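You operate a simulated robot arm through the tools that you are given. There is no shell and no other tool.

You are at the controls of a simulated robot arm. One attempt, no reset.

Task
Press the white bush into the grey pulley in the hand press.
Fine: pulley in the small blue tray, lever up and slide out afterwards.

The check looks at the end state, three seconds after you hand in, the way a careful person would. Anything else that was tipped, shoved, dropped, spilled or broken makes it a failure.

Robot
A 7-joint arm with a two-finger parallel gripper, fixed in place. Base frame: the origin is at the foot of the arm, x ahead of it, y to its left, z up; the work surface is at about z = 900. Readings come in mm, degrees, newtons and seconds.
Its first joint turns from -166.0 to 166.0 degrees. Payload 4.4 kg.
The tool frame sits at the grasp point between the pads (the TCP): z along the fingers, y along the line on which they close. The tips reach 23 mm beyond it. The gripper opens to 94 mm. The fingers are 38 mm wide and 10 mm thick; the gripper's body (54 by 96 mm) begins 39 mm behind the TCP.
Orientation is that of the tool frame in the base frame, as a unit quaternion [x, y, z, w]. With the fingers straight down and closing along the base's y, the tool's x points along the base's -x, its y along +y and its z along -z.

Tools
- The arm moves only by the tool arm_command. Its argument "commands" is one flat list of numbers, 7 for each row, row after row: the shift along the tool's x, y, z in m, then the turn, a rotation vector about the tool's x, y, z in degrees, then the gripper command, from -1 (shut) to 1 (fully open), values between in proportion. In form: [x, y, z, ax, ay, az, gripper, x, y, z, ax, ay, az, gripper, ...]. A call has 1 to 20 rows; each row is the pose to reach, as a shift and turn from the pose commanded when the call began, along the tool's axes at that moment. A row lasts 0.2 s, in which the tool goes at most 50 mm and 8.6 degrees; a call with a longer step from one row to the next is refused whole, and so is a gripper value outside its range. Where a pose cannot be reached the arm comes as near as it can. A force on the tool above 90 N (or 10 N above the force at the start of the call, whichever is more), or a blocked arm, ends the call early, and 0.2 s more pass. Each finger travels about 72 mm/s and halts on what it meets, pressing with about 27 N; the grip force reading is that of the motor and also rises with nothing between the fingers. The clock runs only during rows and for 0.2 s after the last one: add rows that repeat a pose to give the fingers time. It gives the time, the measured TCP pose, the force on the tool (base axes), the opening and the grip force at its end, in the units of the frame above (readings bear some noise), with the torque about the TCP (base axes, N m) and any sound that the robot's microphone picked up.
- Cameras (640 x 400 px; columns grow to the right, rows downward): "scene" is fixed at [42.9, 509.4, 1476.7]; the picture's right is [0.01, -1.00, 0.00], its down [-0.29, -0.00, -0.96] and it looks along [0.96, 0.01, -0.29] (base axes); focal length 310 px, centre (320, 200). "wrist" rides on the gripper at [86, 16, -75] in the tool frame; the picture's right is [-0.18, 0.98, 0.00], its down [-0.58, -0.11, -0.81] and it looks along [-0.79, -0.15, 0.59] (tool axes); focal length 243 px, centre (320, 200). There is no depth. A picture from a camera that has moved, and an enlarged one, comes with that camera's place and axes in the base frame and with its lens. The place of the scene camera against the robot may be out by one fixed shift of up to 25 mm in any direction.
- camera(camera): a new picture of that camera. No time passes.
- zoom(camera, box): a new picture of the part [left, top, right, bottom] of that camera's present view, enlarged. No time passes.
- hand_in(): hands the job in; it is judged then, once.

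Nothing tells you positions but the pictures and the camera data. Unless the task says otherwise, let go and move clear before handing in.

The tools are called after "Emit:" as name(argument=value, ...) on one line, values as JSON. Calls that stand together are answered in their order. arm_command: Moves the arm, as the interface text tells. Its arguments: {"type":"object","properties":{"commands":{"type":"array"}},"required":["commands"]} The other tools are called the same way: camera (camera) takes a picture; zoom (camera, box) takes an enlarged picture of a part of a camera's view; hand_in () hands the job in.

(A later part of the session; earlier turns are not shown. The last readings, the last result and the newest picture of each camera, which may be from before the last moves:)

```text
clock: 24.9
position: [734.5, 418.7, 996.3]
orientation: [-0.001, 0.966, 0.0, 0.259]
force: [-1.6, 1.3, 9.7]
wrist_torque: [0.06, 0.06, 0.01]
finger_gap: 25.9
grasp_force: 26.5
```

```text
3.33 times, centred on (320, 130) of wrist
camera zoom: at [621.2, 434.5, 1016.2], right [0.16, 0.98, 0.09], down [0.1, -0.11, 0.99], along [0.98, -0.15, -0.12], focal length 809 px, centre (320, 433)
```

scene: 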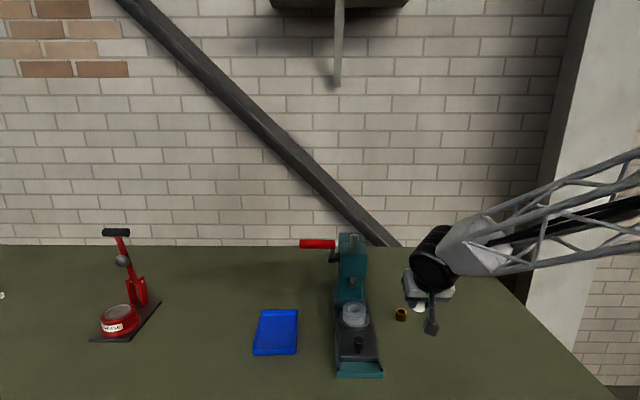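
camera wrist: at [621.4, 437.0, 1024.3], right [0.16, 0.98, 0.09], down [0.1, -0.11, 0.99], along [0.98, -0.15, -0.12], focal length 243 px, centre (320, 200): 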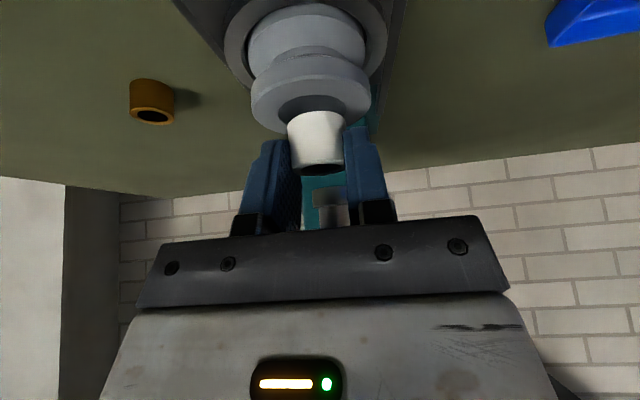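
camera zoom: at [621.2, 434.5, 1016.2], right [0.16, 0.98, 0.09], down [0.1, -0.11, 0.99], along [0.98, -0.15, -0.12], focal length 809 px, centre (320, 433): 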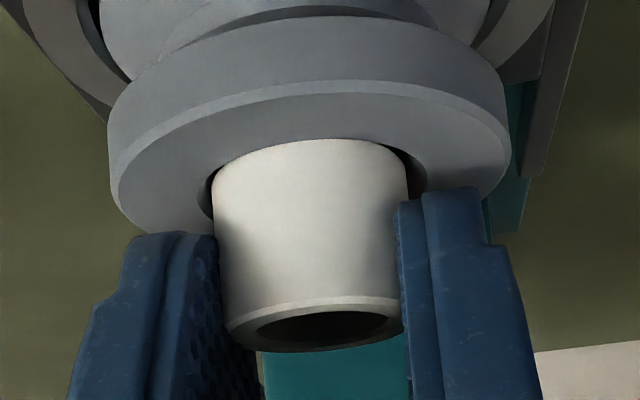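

Contact has started at about 10 N. I'll nudge down a little more to seat the bush in the lead-in.

Emit:
arm_command(commands=[0.0005, 0, 0.0009, 0, 0, 0, -1, 0.001, 0, 0.0017, 0, 0, 0, -1])

Emit:
zoom(camera="wrist", box=[240, 70, 400, 190])

```text
clock: 25.5
position: [735.9, 419.5, 993.6]
orientation: [0.001, 0.966, 0.001, 0.259]
force: [1.7, -3.5, 33.7]
wrist_torque: [-0.18, 0.04, -0.02]
finger_gap: 26.3
grasp_force: 27.1
```

```text
3.33 times, centred on (320, 130) of wrist
camera zoom: at [621.5, 434.6, 1015.7], right [0.16, 0.98, 0.09], down [0.1, -0.11, 0.99], along [0.98, -0.15, -0.11], focal length 809 px, centre (320, 433)
```

zoom: 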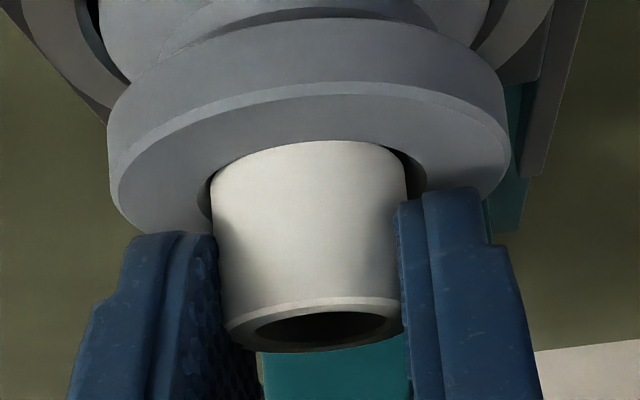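

The bush is seated, with 34 N against solid contact. I'll relax the downward push slightly and then open the fingers.

Emit:
arm_command(commands=[-0.0007, 0, -0.0012, 0, 0, 0, -1, -0.0007, 0, -0.0012, 0, 0, 0, -1])

Emit:
arm_command(commands=[0, 0, 0, 0, 0, 0, -0.38, 0, 0, 0, 0, 0, 0, -0.25, 0, 0, 0, 0, 0, 0, -0.1, 0, 0, 0, 0, 0, 0, -0.1])

Emit:
camera(camera="wrist")

Emit:
zoom(camera="wrist", box=[240, 70, 400, 190])

```text
clock: 26.1
position: [734.5, 419.7, 994.8]
orientation: [0.0, 0.966, 0.0, 0.259]
force: [1.8, 0.9, 39.0]
wrist_torque: [0.0, 0.07, 0.0]
finger_gap: 26.1
grasp_force: 27.2
```

```text
clock: 27.1
position: [734.2, 418.6, 994.1]
orientation: [0.0, 0.966, -0.001, 0.259]
force: [1.9, -0.7, 51.2]
wrist_torque: [0.03, 0.18, 0.0]
finger_gap: 33.6
grasp_force: 0.0
```

```text
taken
camera wrist: at [621.1, 434.5, 1015.6], right [0.16, 0.98, 0.09], down [0.1, -0.11, 0.99], along [0.98, -0.15, -0.11], focal length 243 px, centre (320, 200)
```

wrist: 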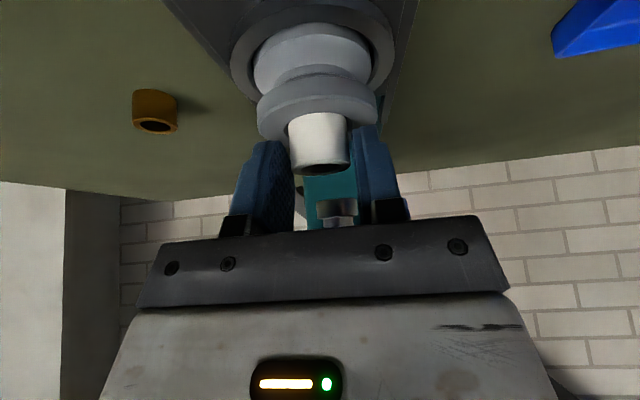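

```text
3.33 times, centred on (320, 130) of wrist
camera zoom: at [621.1, 434.5, 1015.6], right [0.16, 0.98, 0.09], down [0.1, -0.11, 0.99], along [0.98, -0.15, -0.11], focal length 809 px, centre (320, 433)
```

zoom: 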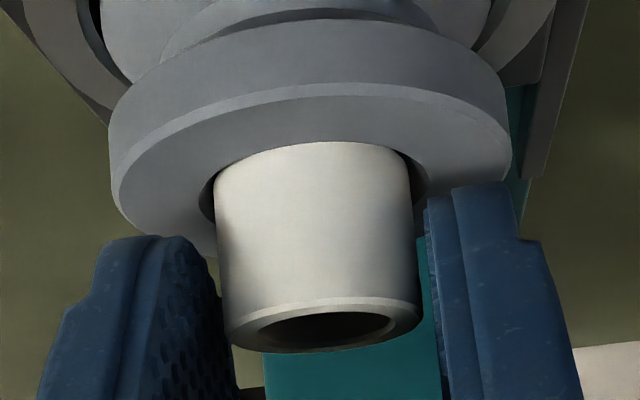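

The fingertips themselves are resting on the pulley top at about 50 N. I'll relieve that before opening further, then look.

Emit:
arm_command(commands=[-0.001, 0, -0.0017, 0, 0, 0, -0.28, -0.0022, 0, -0.0039, 0, 0, 0, -0.28, -0.0022, 0, -0.0039, 0, 0, 0, -0.1, -0.0022, 0, -0.0039, 0, 0, 0, -0.05, -0.0022, 0, -0.0039, 0, 0, 0, -0.05])

Emit:
zoom(camera="wrist", box=[240, 70, 400, 190])

```text
clock: 28.3
position: [734.6, 418.8, 996.0]
orientation: [0.001, 0.966, -0.001, 0.258]
force: [0.2, -0.3, -0.2]
wrist_torque: [-0.02, -0.01, -0.02]
finger_gap: 44.9
grasp_force: 0.0
```

```text
3.33 times, centred on (320, 130) of wrist
camera zoom: at [620.4, 434.0, 1017.4], right [0.16, 0.98, 0.09], down [0.1, -0.11, 0.99], along [0.98, -0.15, -0.12], focal length 809 px, centre (320, 433)
```

zoom: 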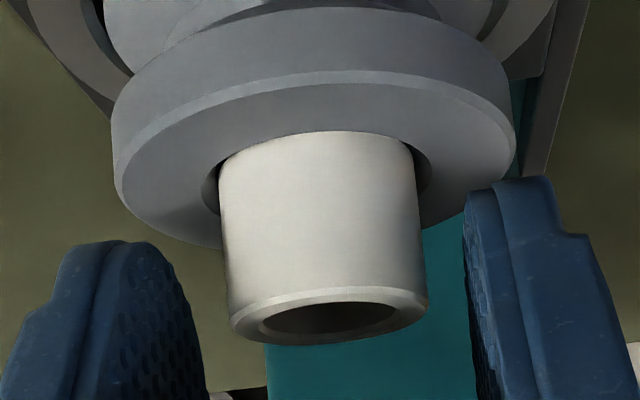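

The fingers are clear and the bush sits upright in the lead-in. I'll back off and inspect from above.

Emit:
arm_command(commands=[0, 0, -0.02, 0, 0, 0, -0.05, 0, 0, -0.04, 0, 0, 0, -0.05, 0, 0, -0.06, 0, 0, 0, 0])

Emit:
arm_command(commands=[-0.0062, 0.0018, -0.032, 0, 8.33, 0, 1, -0.0124, 0.0037, -0.0641, 0, 16.67, 0, 1, -0.0186, 0.0055, -0.0961, 0, 25, 0, 1, -0.0247, 0.0073, -0.1281, 0, 33.33, 0, 1, -0.0309, 0.0092, -0.1602, 0, 41.67, 0, 1, -0.0371, 0.011, -0.1922, 0, 50, 0, 1, -0.0371, 0.011, -0.1922, 0, 50, 0, 1])

Emit:
zoom(camera="wrist", box=[300, 125, 380, 175])

Emit:
zoom(camera="scene", box=[320, 270, 400, 350])

```text
clock: 29.1
position: [704.3, 418.6, 1049.3]
orientation: [0.0, 0.966, -0.001, 0.258]
force: [-0.4, -0.1, -1.2]
wrist_torque: [0.03, -0.01, 0.0]
finger_gap: 47.2
grasp_force: 0.1
```

```text
clock: 30.7
position: [638.3, 432.7, 1236.4]
orientation: [0.001, 0.985, 0.001, -0.174]
force: [0.5, -0.2, -0.3]
wrist_torque: [-0.03, -0.02, -0.01]
finger_gap: 93.9
grasp_force: 0.0
```

```text
8.00 times, centred on (340, 150) of wrist
camera zoom: at [582.1, 447.1, 1335.7], right [0.17, 0.98, -0.06], down [0.82, -0.11, 0.56], along [0.54, -0.15, -0.83], focal length 1941 px, centre (160, 600)
```

zoom: 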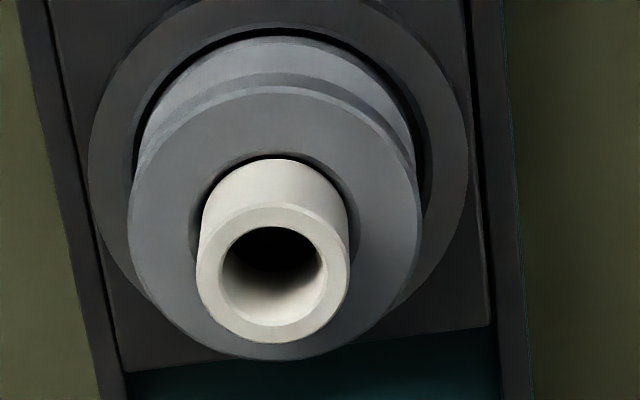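

```text
5.00 times, centred on (360, 310) of scene
camera zoom: at [42.9, 509.4, 1476.7], right [0.01, -1.0, 0.0], down [-0.29, 0.0, -0.96], along [0.96, 0.01, -0.29], focal length 1548 px, centre (120, -350)
```

zoom: 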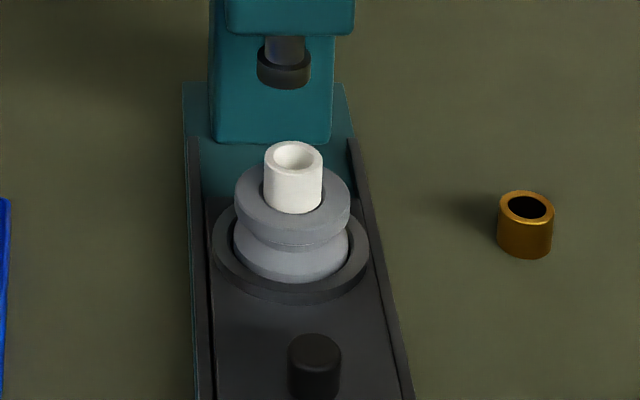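

The bush stands upright and centred in the bore, with its top at about z 985 and the ram nose at about z 996. Next I'll re-grip the knob and push the slide in.

Emit:
arm_command(commands=[-0.0028, -0.0022, 0.0362, 0, -8, 0, -0.06, -0.0055, -0.0044, 0.0725, 0, -16, 0, -0.06, -0.0083, -0.0066, 0.1087, 0, -24, 0, -0.06, -0.011, -0.0088, 0.145, 0, -32, 0, -0.06, -0.0138, -0.011, 0.1812, 0, -40, 0, -0.06, -0.0138, -0.011, 0.1812, 0, -40, 0, -0.06, -0.0138, -0.011, 0.1812, 0, -40, 0, -0.06])

Emit:
camera(camera="wrist")

```text
clock: 32.3
position: [592.4, 420.9, 1061.2]
orientation: [-0.001, 0.985, 0.0, 0.174]
force: [0.5, 0.1, 0.2]
wrist_torque: [-0.01, 0.01, 0.02]
finger_gap: 44.0
grasp_force: 0.0
```

```text
taken
camera wrist: at [484.4, 436.6, 1100.9], right [0.17, 0.98, 0.06], down [0.27, -0.11, 0.96], along [0.95, -0.15, -0.28], focal length 243 px, centre (320, 200)
```

wrist: 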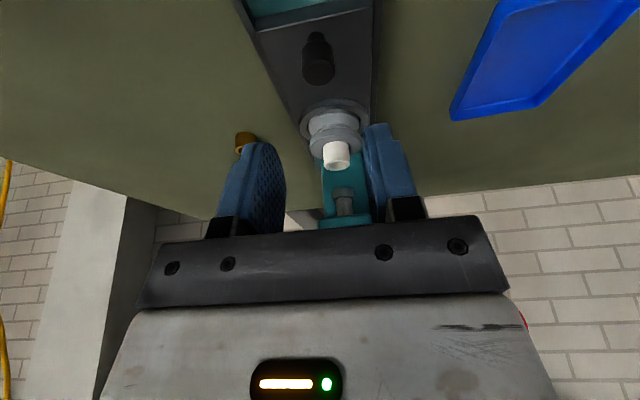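

The knob and slide are visible and the bush still stands. I'll go down onto the knob and grip it.

Emit:
arm_command(commands=[-0.0004, -0.0003, 0.034, 0, 0, 0, -0.06, -0.0008, -0.0003, 0.068, 0, 0, 0, -0.06, -0.0012, -0.0003, 0.09, 0, 0, 0, -0.06, -0.0012, -0.0003, 0.1019, 0, 0, 0, -0.06, -0.0012, -0.0003, 0.1019, 0, 0, 0, -0.06, -0.0012, -0.0003, 0.1019, 0, 0, 0, -0.4, -0.0012, -0.0003, 0.1019, 0, 0, 0, -1, -0.0012, -0.0003, 0.1019, 0, 0, 0, -1])

Emit:
camera(camera="wrist")

```text
clock: 34.1
position: [627.9, 420.4, 965.6]
orientation: [0.0, 0.985, 0.0, 0.174]
force: [0.6, 24.0, -7.8]
wrist_torque: [0.84, -0.36, 0.03]
finger_gap: 24.8
grasp_force: 44.8
```

```text
taken
camera wrist: at [519.4, 435.5, 1005.2], right [0.17, 0.98, 0.06], down [0.27, -0.11, 0.96], along [0.95, -0.15, -0.28], focal length 243 px, centre (320, 200)
```

wrist: 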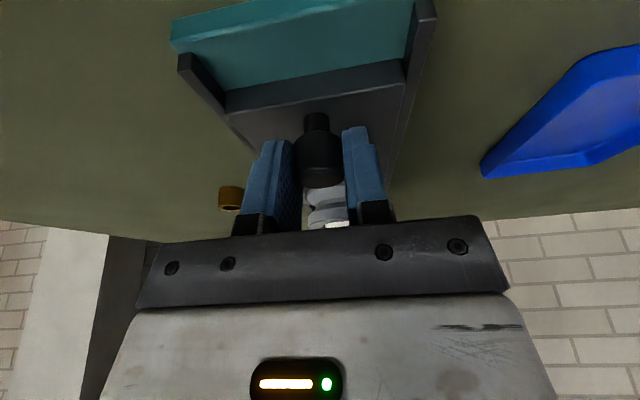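

The knob is gripped. I'll push the slide in slowly so the bush isn't disturbed.

Emit:
arm_command(commands=[-0.0014, -0.001, 0.0005, 0, 0, 0, -1, -0.0042, -0.001, 0.0015, 0, 0, 0, -1, -0.007, -0.001, 0.0026, 0, 0, 0, -1, -0.0099, -0.001, 0.0036, 0, 0, 0, -1, -0.0127, -0.001, 0.0046, 0, 0, 0, -1, -0.0155, -0.001, 0.0056, 0, 0, 0, -1, -0.0183, -0.001, 0.0067, 0, 0, 0, -1, -0.0211, -0.001, 0.0077, 0, 0, 0, -1, -0.024, -0.001, 0.0087, 0, 0, 0, -1, -0.0268, -0.001, 0.0097, 0, 0, 0, -1, -0.0296, -0.001, 0.0108, 0, 0, 0, -1, -0.0324, -0.001, 0.0118, 0, 0, 0, -1, -0.0352, -0.001, 0.0128, 0, 0, 0, -1, -0.0381, -0.001, 0.0139, 0, 0, 0, -1, -0.0409, -0.001, 0.0149, 0, 0, 0, -1, -0.0437, -0.001, 0.0159, 0, 0, 0, -1, -0.0465, -0.001, 0.0169, 0, 0, 0, -1, -0.0493, -0.001, 0.018, 0, 0, 0, -1, -0.0507, -0.001, 0.0185, 0, 0, 0, -1, -0.0507, -0.001, 0.0185, 0, 0, 0, -1])

Emit:
camera(camera="wrist")

Emit:
zoom(camera="wrist", box=[260, 90, 400, 230])

```text
clock: 36.0
position: [651.2, 419.3, 965.0]
orientation: [0.0, 0.985, 0.0, 0.175]
force: [1.6, 21.9, -7.0]
wrist_torque: [-0.33, -0.16, -0.05]
finger_gap: 24.9
grasp_force: 45.1
stopped in row 9: the force on the tool passed its limit at 91 N (the readings are from after the stop); the commanded pose is now the measured one
```

```text
taken
camera wrist: at [543.4, 435.4, 1005.1], right [0.17, 0.98, 0.06], down [0.27, -0.11, 0.96], along [0.95, -0.15, -0.28], focal length 243 px, centre (320, 200)
```

wrist: 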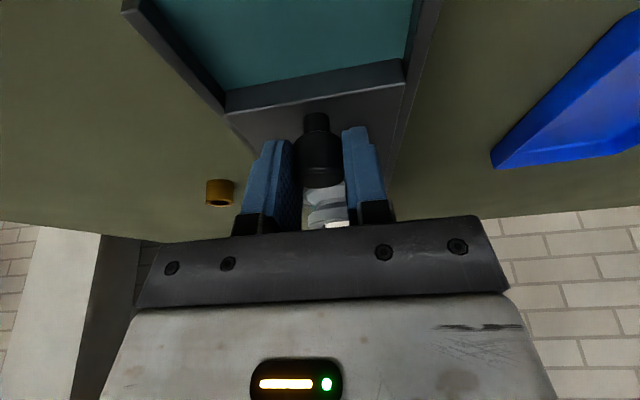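

```text
2.86 times, centred on (330, 160) of wrist
camera zoom: at [543.4, 435.4, 1005.1], right [0.17, 0.98, 0.06], down [0.27, -0.11, 0.96], along [0.95, -0.15, -0.28], focal length 693 px, centre (291, 314)
```

zoom: 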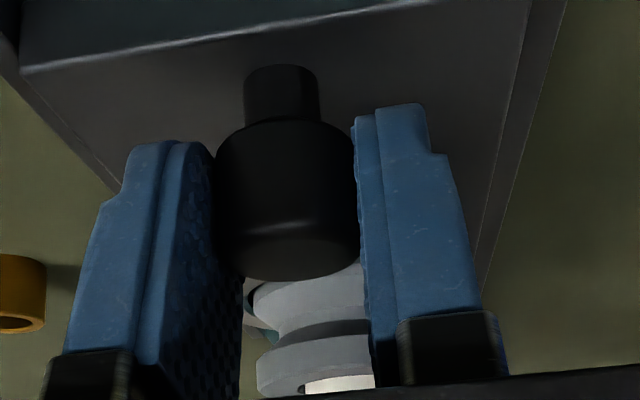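

The push stopped partway, at about 24 mm of travel with 91 N. I'll look for what blocked it before doing anything else.

Emit:
zoom(camera="scene", box=[290, 220, 420, 350])

Emit:
camera(camera="scene")

Emit:
zoom(camera="wrist", box=[300, 170, 370, 230])

```text
3.08 times, centred on (355, 285) of scene
camera zoom: at [42.9, 509.4, 1476.7], right [0.01, -1.0, 0.0], down [-0.29, 0.0, -0.96], along [0.96, 0.01, -0.29], focal length 952 px, centre (212, -62)
```

zoom: 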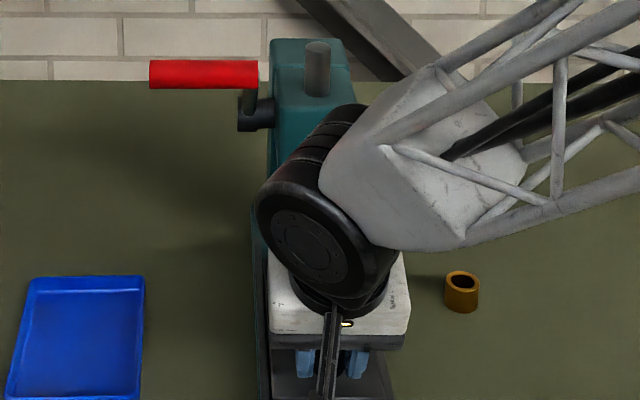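

```text
taken
```

scene: 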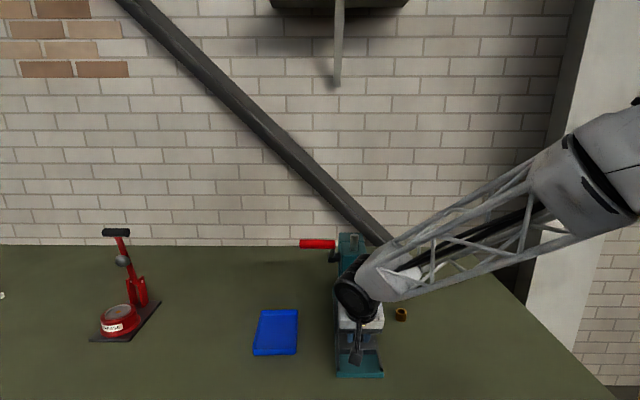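

```text
6.67 times, centred on (335, 200) of wrist
camera zoom: at [543.4, 435.4, 1005.1], right [0.17, 0.98, 0.06], down [0.27, -0.11, 0.96], along [0.95, -0.15, -0.28], focal length 1618 px, centre (220, 200)
```

zoom: 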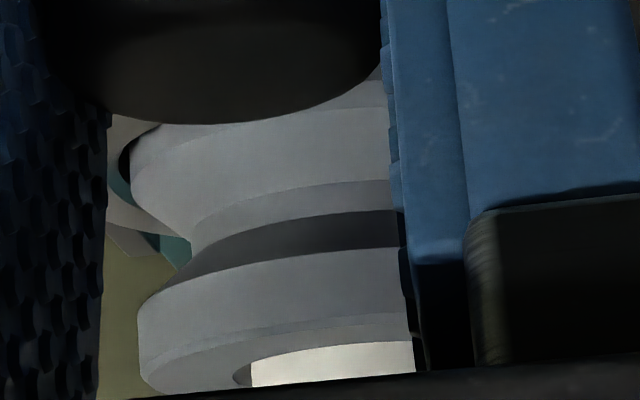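

The view of the ram and bush is blocked from here. I'll release the knob and back up to look at the gap between them.

Emit:
arm_command(commands=[0, 0, 0, 0, 0, 0, -0.4, 0, 0, 0, 0, 0, 0, -0.06, 0, 0, 0, 0, 0, 0, -0.06, 0, 0, -0.025, 0, 0, 0, -0.06, 0, 0, -0.05, 0, 0, 0, 0.3, 0, 0, -0.075, 0, 0, 0, 1, 0.02, 0, -0.09, 0, 0, 0, 1])

Emit:
camera(camera="wrist")

Emit:
zoom(camera="wrist", box=[250, 60, 420, 240])

```text
clock: 37.6
position: [602.8, 419.7, 1043.6]
orientation: [0.001, 0.985, 0.0, 0.173]
force: [-0.2, 0.3, 0.0]
wrist_torque: [0.0, 0.0, -0.02]
finger_gap: 93.9
grasp_force: 0.1
```

```text
taken
camera wrist: at [494.4, 435.7, 1083.9], right [0.17, 0.98, 0.06], down [0.27, -0.11, 0.96], along [0.95, -0.15, -0.28], focal length 243 px, centre (320, 200)
```

wrist: 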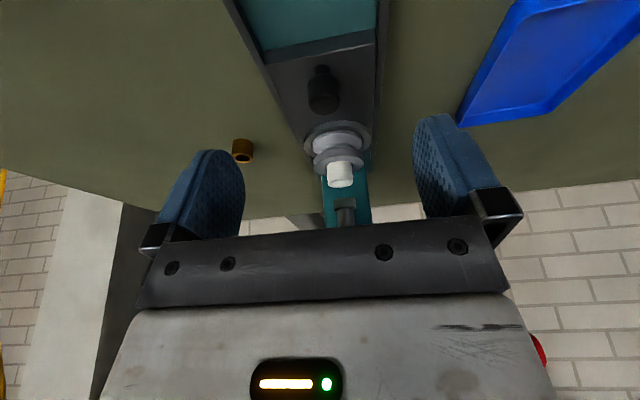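

```text
2.22 times, centred on (335, 150) of wrist
camera zoom: at [494.4, 435.7, 1083.9], right [0.17, 0.98, 0.06], down [0.27, -0.11, 0.96], along [0.95, -0.15, -0.28], focal length 539 px, centre (287, 311)
```

zoom: 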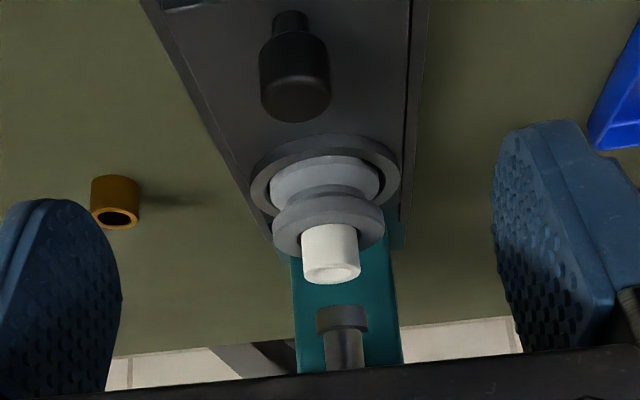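

The bush is upright and clears the ram by about 16 mm in height, so it isn't hitting the ram. I'll look more closely at the slide, nest and rails.

Emit:
zoom(camera="wrist", box=[290, 110, 390, 180])

Emit:
zoom(camera="wrist", box=[290, 170, 390, 235])

Emit:
zoom(camera="scene", box=[310, 225, 410, 385])

```text
5.71 times, centred on (340, 145) of wrist
camera zoom: at [494.4, 435.7, 1083.9], right [0.17, 0.98, 0.06], down [0.27, -0.11, 0.96], along [0.95, -0.15, -0.28], focal length 1386 px, centre (206, 514)
```

zoom: 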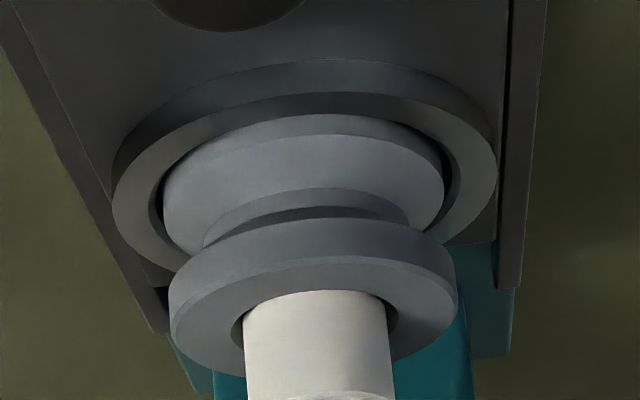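

```text
6.15 times, centred on (340, 202) of wrist
camera zoom: at [494.4, 435.7, 1083.9], right [0.17, 0.98, 0.06], down [0.27, -0.11, 0.96], along [0.95, -0.15, -0.28], focal length 1493 px, centre (197, 185)
```

zoom: 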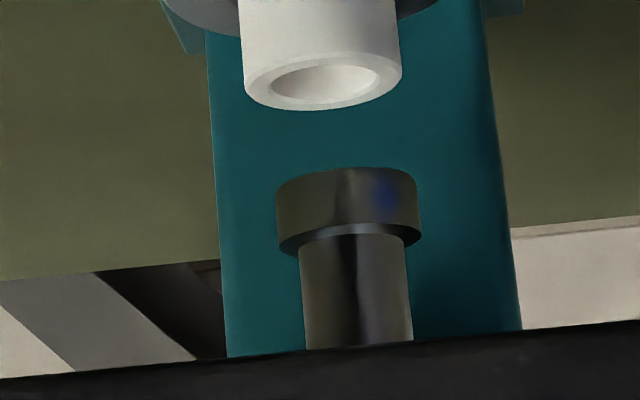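

```text
2.50 times, centred on (360, 305) of scene
camera zoom: at [42.9, 509.4, 1476.7], right [0.01, -1.0, 0.0], down [-0.29, 0.0, -0.96], along [0.96, 0.01, -0.29], focal length 774 px, centre (220, -62)
```

zoom: 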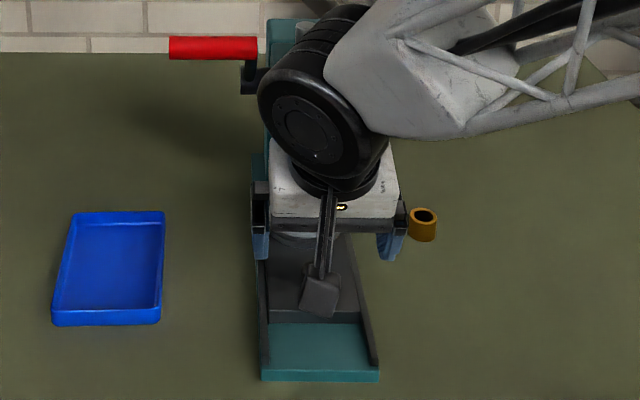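

Nothing visible blocks the slide, so the stop may have been a sideways bind from my rigid grip on the knob. I'll test by pushing the knob with closed fingers from the front, which adds no sideways constraint.

Emit:
arm_command(commands=[0, 0, 0, 0, 0, 0, -1, 0.006, 0, 0.0186, 0, 0, 0, -1, 0.012, 0, 0.0372, 0, 0, 0, -1, 0.018, 0, 0.0557, 0, 0, 0, -1, 0.0239, 0, 0.0743, 0, 0, 0, -1, 0.0239, 0, 0.0743, 0, 0, 0, -1])

Emit:
camera(camera="wrist")

Emit:
zoom(camera="scene", box=[310, 225, 410, 385])

```text
clock: 39.0
position: [605.2, 419.7, 964.1]
orientation: [0.0, 0.985, 0.0, 0.174]
force: [-0.2, -0.5, 0.7]
wrist_torque: [0.01, 0.0, 0.0]
finger_gap: 0.2
grasp_force: 26.9
```

```text
taken
camera wrist: at [496.2, 435.1, 1004.0], right [0.17, 0.98, 0.06], down [0.27, -0.11, 0.96], along [0.95, -0.15, -0.28], focal length 243 px, centre (320, 200)
```

wrist: 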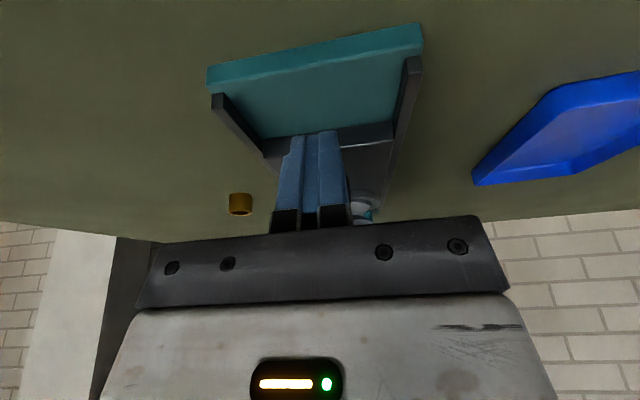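

```text
2.50 times, centred on (360, 305) of scene
camera zoom: at [42.9, 509.4, 1476.7], right [0.01, -1.0, 0.0], down [-0.29, 0.0, -0.96], along [0.96, 0.01, -0.29], focal length 774 px, centre (220, -62)
```

zoom: 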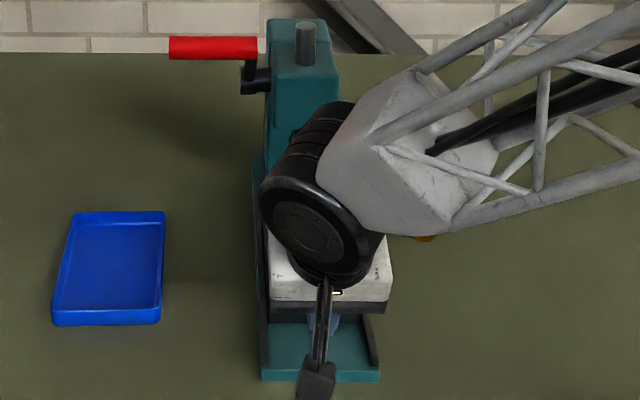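

The closed fingers are in front of the knob. I'll push forward gently in 2 mm steps.

Emit:
arm_command(commands=[-0.0038, 0.0003, 0.0014, 0, 0, 0, -1, -0.0075, 0.0003, 0.0027, 0, 0, 0, -1, -0.0113, 0.0003, 0.0041, 0, 0, 0, -1, -0.0132, 0.0003, 0.0048, 0, 0, 0, -1, -0.0151, 0.0003, 0.0055, 0, 0, 0, -1, -0.0169, 0.0003, 0.0062, 0, 0, 0, -1, -0.0188, 0.0003, 0.0068, 0, 0, 0, -1, -0.0207, 0.0003, 0.0075, 0, 0, 0, -1, -0.0226, 0.0003, 0.0082, 0, 0, 0, -1])

Emit:
camera(camera="wrist")

```text
clock: 41.0
position: [628.1, 418.8, 964.1]
orientation: [0.001, 0.985, 0.0, 0.174]
force: [-1.1, -0.1, 0.2]
wrist_torque: [-0.04, 0.05, 0.02]
finger_gap: 0.0
grasp_force: 26.7
```

```text
taken
camera wrist: at [520.9, 435.4, 1004.9], right [0.17, 0.98, 0.06], down [0.27, -0.11, 0.96], along [0.95, -0.15, -0.28], focal length 243 px, centre (320, 200)
```

wrist: 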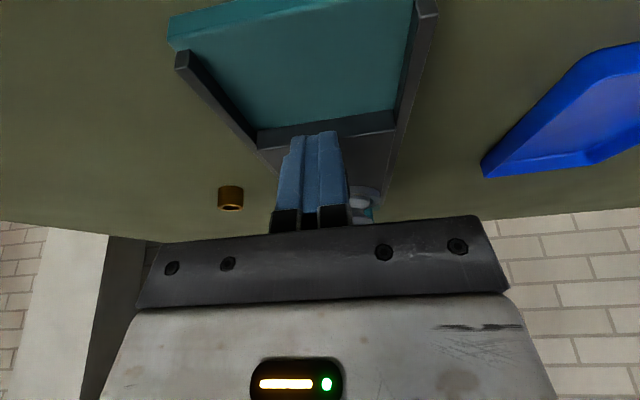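

I'll zoom in to see whether the slide has moved.

Emit:
zoom(camera="wrist", box=[220, 80, 420, 230])

Emit:
zoom(camera="scene", box=[310, 225, 410, 385])

```text
2.67 times, centred on (320, 155) of wrist
camera zoom: at [520.9, 435.4, 1004.9], right [0.17, 0.98, 0.06], down [0.27, -0.11, 0.96], along [0.95, -0.15, -0.28], focal length 647 px, centre (320, 320)
```

zoom: 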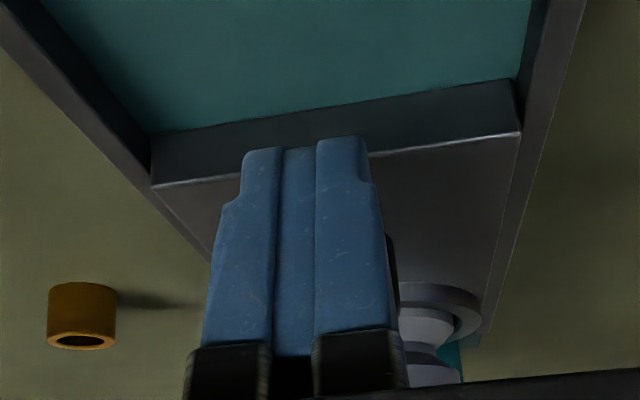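

```text
2.50 times, centred on (360, 305) of scene
camera zoom: at [42.9, 509.4, 1476.7], right [0.01, -1.0, 0.0], down [-0.29, 0.0, -0.96], along [0.96, 0.01, -0.29], focal length 774 px, centre (220, -62)
```

zoom: 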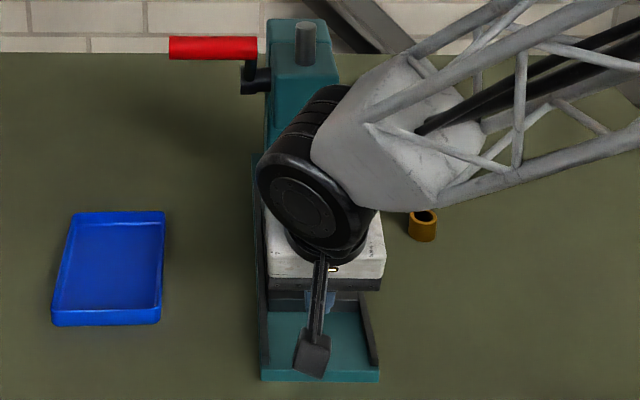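

With no sideways constraint the slide moves freely. Its front edge is now at x≈649, with about 22 mm left to go. I'll keep pushing.

Emit:
arm_command(commands=[-0.0019, 0, 0.0007, 0, 0, 0, -1, -0.0038, 0, 0.0014, 0, 0, 0, -1, -0.0056, 0, 0.0021, 0, 0, 0, -1, -0.0075, 0, 0.0027, 0, 0, 0, -1, -0.0094, 0, 0.0034, 0, 0, 0, -1, -0.0113, 0, 0.0041, 0, 0, 0, -1, -0.0132, 0, 0.0048, 0, 0, 0, -1, -0.015, 0, 0.0055, 0, 0, 0, -1, -0.0169, 0, 0.0062, 0, 0, 0, -1, -0.0179, 0, 0.0065, 0, 0, 0, -1])

Emit:
zoom(camera="wrist", box=[220, 80, 420, 230])

```text
clock: 43.2
position: [648.0, 420.1, 965.4]
orientation: [0.001, 0.985, 0.0, 0.173]
force: [0.1, -0.2, -0.2]
wrist_torque: [-0.02, 0.01, 0.02]
finger_gap: 0.0
grasp_force: 27.1
```

```text
2.67 times, centred on (320, 155) of wrist
camera zoom: at [540.3, 435.5, 1004.8], right [0.17, 0.98, 0.06], down [0.27, -0.11, 0.96], along [0.95, -0.15, -0.28], focal length 647 px, centre (320, 320)
```

zoom: 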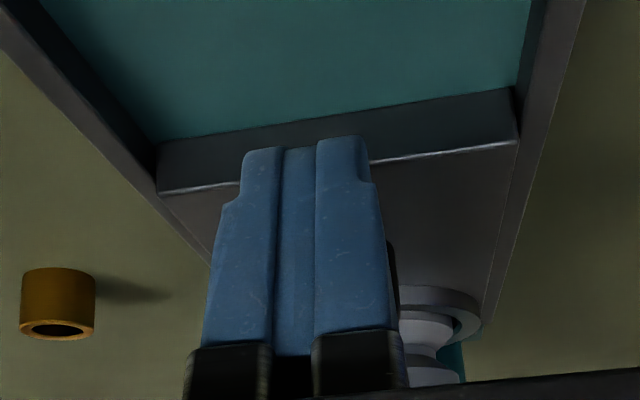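

The slide's front edge is now back at about x 671, its original in-position. I'll nudge a few more millimetres to confirm it's against the in-stop.

Emit:
arm_command(commands=[-0.0009, 0, 0.0003, 0, 0, 0, -1, -0.0019, 0, 0.0007, 0, 0, 0, -1, -0.0028, 0, 0.001, 0, 0, 0, -1, -0.0038, 0, 0.0014, 0, 0, 0, -1, -0.0047, 0, 0.0017, 0, 0, 0, -1])

Emit:
zoom(camera="wrist", box=[220, 80, 420, 230])

```text
clock: 44.4
position: [652.1, 419.8, 964.9]
orientation: [0.0, 0.985, 0.0, 0.174]
force: [-44.3, -5.7, 10.4]
wrist_torque: [0.13, 0.37, -0.14]
finger_gap: 0.0
grasp_force: 27.1
```

```text
2.67 times, centred on (320, 155) of wrist
camera zoom: at [544.0, 434.9, 1004.7], right [0.17, 0.98, 0.06], down [0.27, -0.11, 0.96], along [0.95, -0.15, -0.29], focal length 647 px, centre (320, 320)
```

zoom: 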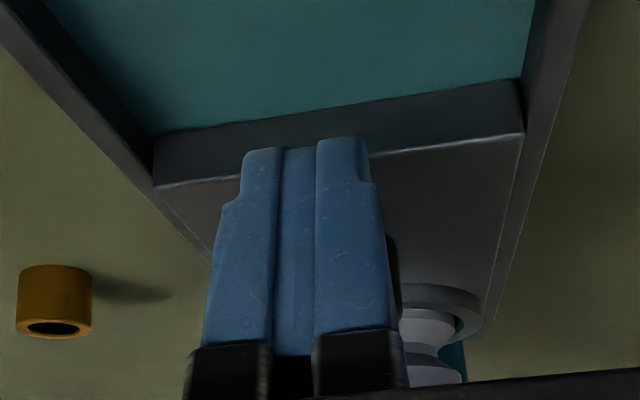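

The slide is firmly against its in-stop, with a 44 N reaction. I'll back away and check the bush under the ram from the front-left.

Emit:
arm_command(commands=[0.0094, 0, -0.0034, 0, 0, 0, -1, 0.0282, 0, -0.0103, 0, 0, 0, -1, 0.0376, 0, -0.04, 0, 0, 0, -1, 0.0376, 0, -0.075, 0, 0, 0, 0, 0.0376, 0, -0.095, 0, 0, 0, 1])

Emit:
camera(camera="wrist")

Emit:
zoom(camera="wrist", box=[270, 130, 390, 235])

```text
clock: 45.6
position: [585.1, 419.4, 1039.0]
orientation: [0.0, 0.985, -0.001, 0.173]
force: [-0.5, -0.6, -0.1]
wrist_torque: [0.02, 0.01, 0.01]
finger_gap: 80.7
grasp_force: 0.4
```

```text
taken
camera wrist: at [476.9, 435.3, 1080.5], right [0.17, 0.98, 0.06], down [0.27, -0.11, 0.96], along [0.95, -0.15, -0.28], focal length 243 px, centre (320, 200)
```

wrist: 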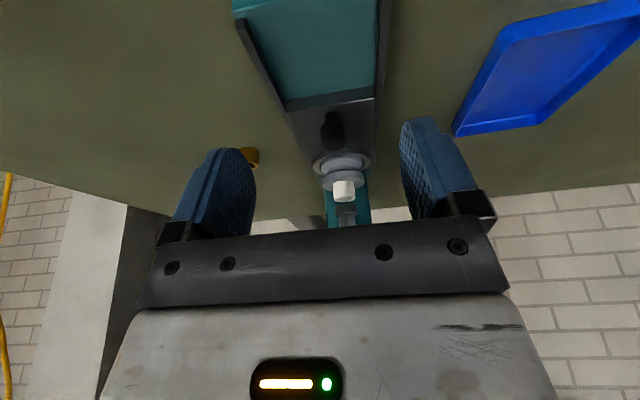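

```text
3.81 times, centred on (330, 182) of wrist
camera zoom: at [476.9, 435.3, 1080.5], right [0.17, 0.98, 0.06], down [0.27, -0.11, 0.96], along [0.95, -0.15, -0.28], focal length 924 px, centre (282, 267)
```

zoom: 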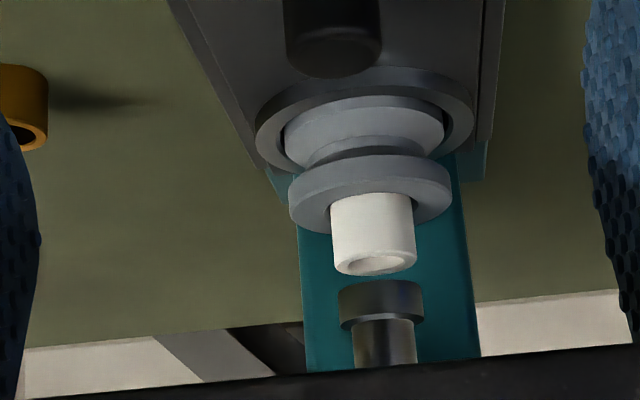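

The bush stands under the ram with a clear gap. Next is the lever, so I'll close the fingers and move above the handle from the left-front, staying high.

Emit:
arm_command(commands=[-0.0165, 0.012, -0.0366, 0, 4, 0, -1, -0.033, 0.024, -0.0731, 0, 8, 0, -1, -0.0495, 0.036, -0.1097, 0, 12, 0, -1, -0.066, 0.048, -0.1462, 0, 16, 0, -1, -0.0825, 0.06, -0.1828, 0, 20, 0, -1, -0.0825, 0.06, -0.1828, 0, 20, 0, -1])

Emit:
camera(camera="wrist")

Emit:
zoom(camera="wrist", box=[280, 100, 480, 240])

```text
clock: 47.0
position: [597.6, 480.1, 1239.8]
orientation: [0.0, 1.0, 0.001, 0.0]
force: [0.0, 0.2, -1.2]
wrist_torque: [0.0, -0.01, 0.03]
finger_gap: 0.0
grasp_force: 26.8
```

```text
taken
camera wrist: at [510.4, 494.7, 1314.2], right [0.18, 0.98, 0.0], down [0.58, -0.11, 0.81], along [0.79, -0.15, -0.59], focal length 243 px, centre (320, 200)
```

wrist: 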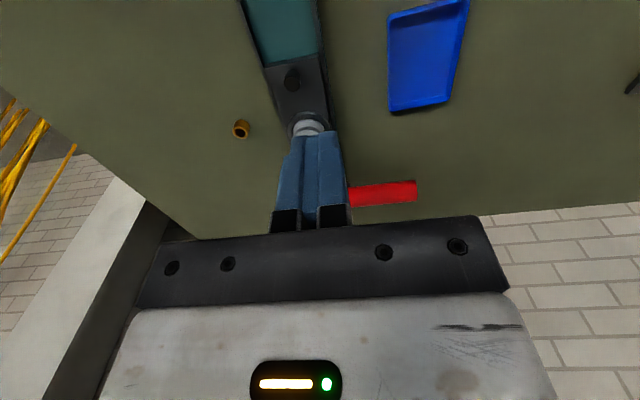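

```text
2.86 times, centred on (380, 170) of wrist
camera zoom: at [510.4, 494.7, 1314.2], right [0.18, 0.98, 0.0], down [0.58, -0.11, 0.81], along [0.79, -0.15, -0.59], focal length 693 px, centre (149, 286)
```

zoom: 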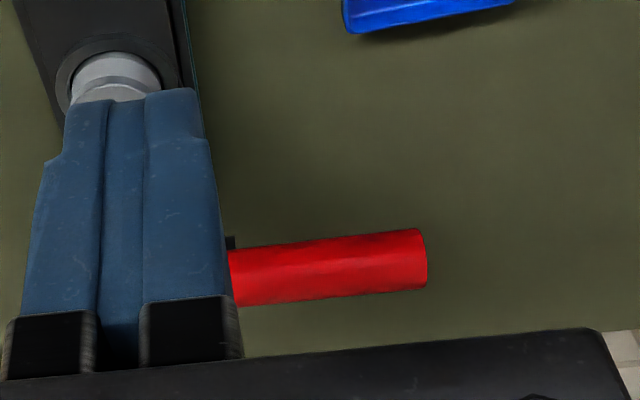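

Triangulating the handle again gives its outer end at about (731, 558, 1152), Ø≈22. The pivot is about (828, 475, 1070), with a radius of about 127 mm. I'll position the closed fingertips above the handle at y≈540.

Emit:
arm_command(commands=[-0.0329, 0.0153, 0.0, 0, 0, 0, -1, -0.0658, 0.0307, 0.005, 0, 0, 0, -1, -0.0987, 0.046, 0.015, 0, 0, 0, -1, -0.1316, 0.0613, 0.03, 0, 0, 0, -1, -0.1316, 0.0613, 0.039, 0, 0, 0, -1, -0.1316, 0.0613, 0.039, 0, 0, 0, -1])

Emit:
camera(camera="wrist")

Emit:
zoom(camera="scene", box=[270, 180, 390, 300])

```text
clock: 48.4
position: [732.1, 539.7, 1202.7]
orientation: [0.0, 1.0, 0.0, 0.0]
force: [-0.5, 0.3, -0.5]
wrist_torque: [0.01, 0.01, 0.02]
finger_gap: 0.1
grasp_force: 27.0
```

```text
taken
camera wrist: at [644.6, 555.1, 1276.0], right [0.18, 0.98, 0.0], down [0.58, -0.11, 0.81], along [0.79, -0.15, -0.59], focal length 243 px, centre (320, 200)
```

wrist: 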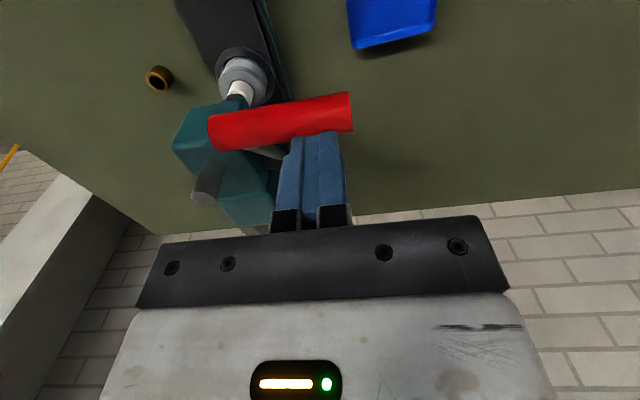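

```text
3.33 times, centred on (330, 240) of scene
camera zoom: at [42.9, 509.4, 1476.7], right [0.01, -1.0, 0.0], down [-0.29, 0.0, -0.96], along [0.96, 0.01, -0.29], focal length 1032 px, centre (287, 67)
```

zoom: 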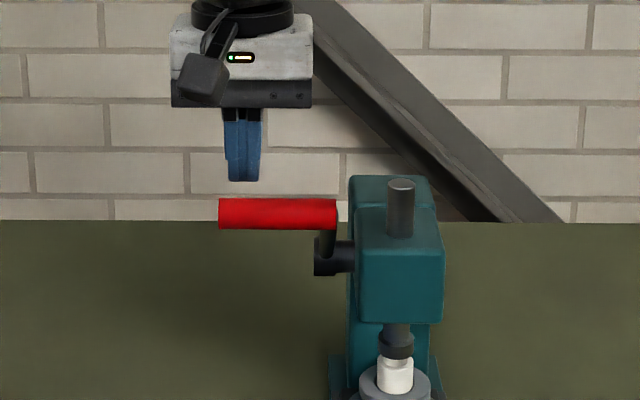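

The fingertips are about 15 mm above the handle and centred on it. I'll press down following the lever's arc, first part only, watching the force.

Emit:
arm_command(commands=[0, 0, 0.008, 0, 0, 0, -1, 0.0005, 0, 0.0154, 0, 0, 0, -1, 0.004, 0, 0.0206, 0, 0, 0, -1, 0.0079, 0, 0.026, 0, 0, 0, -1, 0.0115, 0, 0.0316, 0, 0, 0, -1, 0.0147, 0, 0.0374, 0, 0, 0, -1, 0.0177, 0, 0.0433, 0, 0, 0, -1])

Emit:
camera(camera="wrist")

Emit:
zoom(camera="scene", box=[270, 190, 420, 340])

```text
clock: 50.0
position: [715.3, 541.4, 1158.8]
orientation: [0.001, 1.0, 0.0, 0.0]
force: [-0.1, -0.2, 0.6]
wrist_torque: [0.02, 0.0, 0.02]
finger_gap: 0.0
grasp_force: 27.0
```

```text
taken
camera wrist: at [626.4, 556.2, 1233.1], right [0.18, 0.98, 0.0], down [0.58, -0.11, 0.81], along [0.79, -0.15, -0.59], focal length 243 px, centre (320, 200)
```

wrist: 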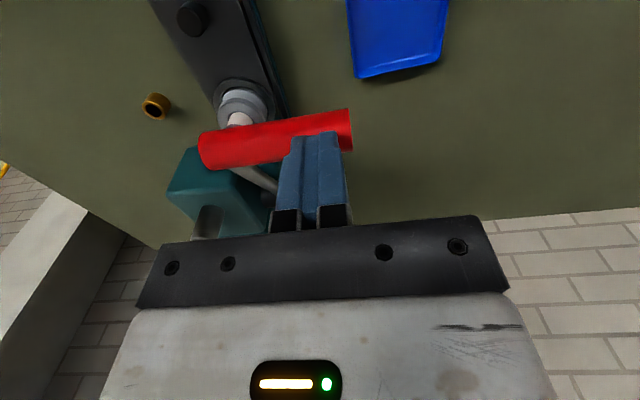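

```text
2.67 times, centred on (345, 265) of scene
camera zoom: at [42.9, 509.4, 1476.7], right [0.01, -1.0, 0.0], down [-0.29, 0.0, -0.96], along [0.96, 0.01, -0.29], focal length 825 px, centre (253, 27)
```

zoom: 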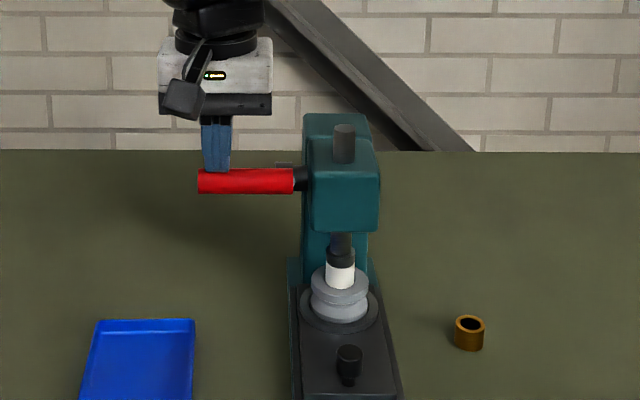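

The lever follows my arc exactly, and the ram has come down near the bush top. I'll zoom in there.

Emit:
zoom(camera="scene", box=[335, 260, 385, 320])

Emit:
zoom(camera="wrist", box=[180, 60, 300, 180])

```text
6.67 times, centred on (360, 290) of scene
camera zoom: at [42.9, 509.4, 1476.7], right [0.01, -1.0, 0.0], down [-0.29, 0.0, -0.96], along [0.96, 0.01, -0.29], focal length 2064 px, centre (53, -400)
```

zoom: 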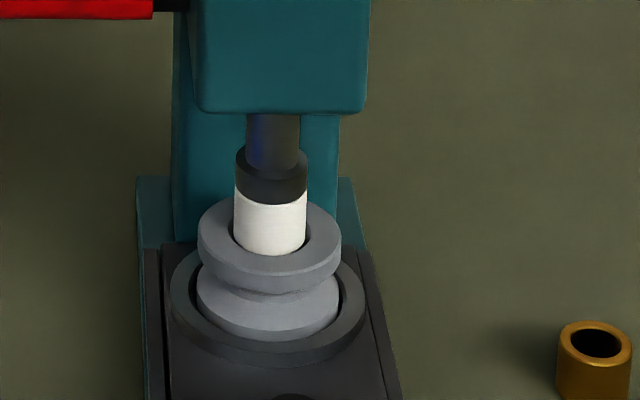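

```text
3.33 times, centred on (240, 120) of wrist
camera zoom: at [626.4, 556.2, 1233.1], right [0.18, 0.98, 0.0], down [0.58, -0.11, 0.81], along [0.79, -0.15, -0.59], focal length 809 px, centre (587, 467)
```

zoom: 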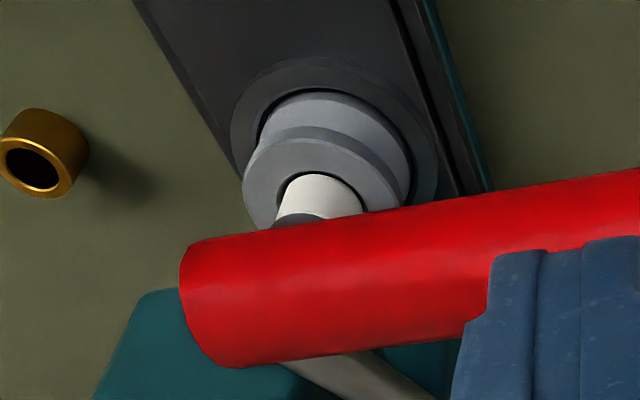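

The ram nose sits squarely on the bush. I'll keep pressing along the arc in small steps.

Emit:
arm_command(commands=[0.0014, 0, 0.003, 0, 0, 0, -1, 0.0027, 0, 0.0061, 0, 0, 0, -1, 0.0037, 0, 0.0087, 0, 0, 0, -1, 0.0046, 0, 0.0113, 0, 0, 0, -1, 0.0055, 0, 0.014, 0, 0, 0, -1, 0.0064, 0, 0.0166, 0, 0, 0, -1])

Emit:
zoom(camera="scene", box=[335, 260, 385, 320])

Emit:
camera(camera="wrist")

```text
clock: 51.4
position: [706.2, 539.6, 1142.1]
orientation: [0.0, 1.0, 0.001, 0.0]
force: [0.3, 0.3, 0.1]
wrist_torque: [0.0, 0.01, -0.03]
finger_gap: 0.0
grasp_force: 26.8
```

```text
6.67 times, centred on (360, 290) of scene
camera zoom: at [42.9, 509.4, 1476.7], right [0.01, -1.0, 0.0], down [-0.29, 0.0, -0.96], along [0.96, 0.01, -0.29], focal length 2064 px, centre (53, -400)
```

zoom: 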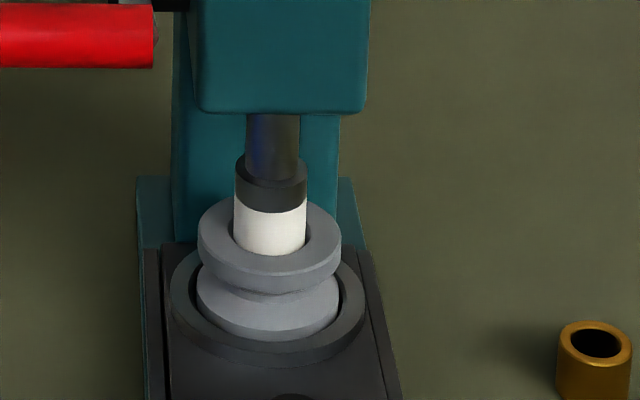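

```text
taken
camera wrist: at [619.1, 556.0, 1217.1], right [0.18, 0.98, 0.0], down [0.58, -0.11, 0.81], along [0.79, -0.15, -0.59], focal length 243 px, centre (320, 200)
```

wrist: 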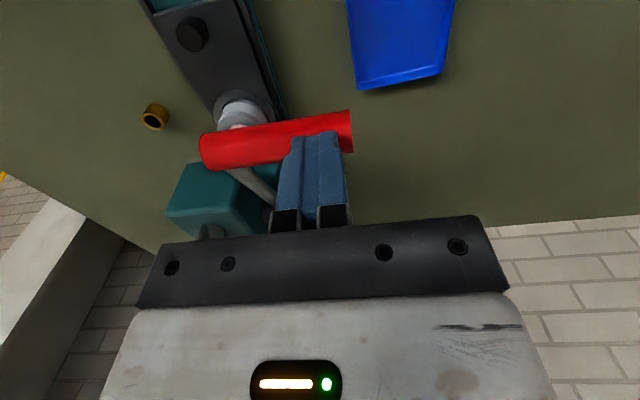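

The ram moves about 0.44 mm per degree of lever and is nearly touching the bush, with no force yet. I'll continue the arc.

Emit:
arm_command(commands=[0.0007, 0, 0.0027, 0, 0, 0, -1, 0.0014, 0, 0.0053, 0, 0, 0, -1, 0.002, 0, 0.008, 0, 0, 0, -1, 0.0027, 0, 0.0107, 0, 0, 0, -1, 0.0033, 0, 0.0134, 0, 0, 0, -1, 0.0038, 0, 0.0161, 0, 0, 0, -1])

Emit:
zoom(camera="scene", box=[335, 260, 385, 320])

```text
clock: 52.8
position: [703.2, 540.9, 1126.0]
orientation: [0.0, 1.0, 0.0, 0.001]
force: [0.3, 0.5, 0.9]
wrist_torque: [-0.04, 0.01, -0.01]
finger_gap: 0.0
grasp_force: 27.4
```

```text
6.67 times, centred on (360, 290) of scene
camera zoom: at [42.9, 509.4, 1476.7], right [0.01, -1.0, 0.0], down [-0.29, 0.0, -0.96], along [0.96, 0.01, -0.29], focal length 2064 px, centre (53, -400)
```

zoom: 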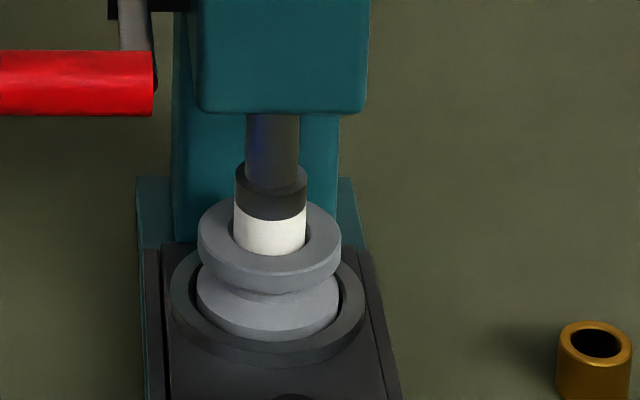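

Still almost no force on the handle. I'll continue further along the arc.

Emit:
arm_command(commands=[0.0004, 0, 0.0028, 0, 0, 0, -1, 0.0007, 0, 0.0055, 0, 0, 0, -1, 0.001, 0, 0.0083, 0, 0, 0, -1, 0.0013, 0, 0.011, 0, 0, 0, -1, 0.0015, 0, 0.0138, 0, 0, 0, -1, 0.0016, 0, 0.0166, 0, 0, 0, -1])

Emit:
zoom(camera="scene", box=[335, 260, 385, 320])

```text
clock: 54.2
position: [703.0, 540.1, 1107.5]
orientation: [0.0, 1.0, 0.0, 0.0]
force: [0.6, 0.0, 1.0]
wrist_torque: [-0.01, -0.01, 0.01]
finger_gap: 0.0
grasp_force: 27.0
```

```text
6.67 times, centred on (360, 290) of scene
camera zoom: at [42.9, 509.4, 1476.7], right [0.01, -1.0, 0.0], down [-0.29, 0.0, -0.96], along [0.96, 0.01, -0.29], focal length 2064 px, centre (53, -400)
```

zoom: 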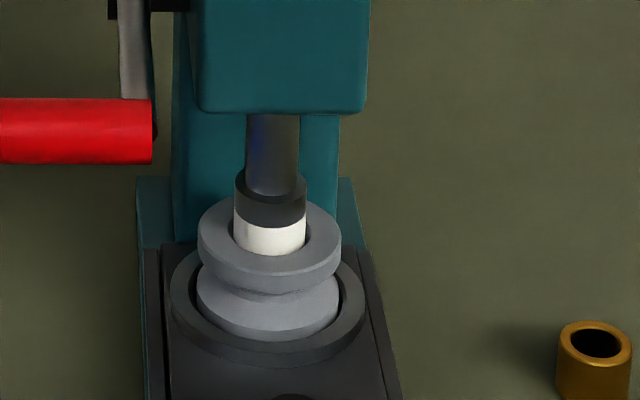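

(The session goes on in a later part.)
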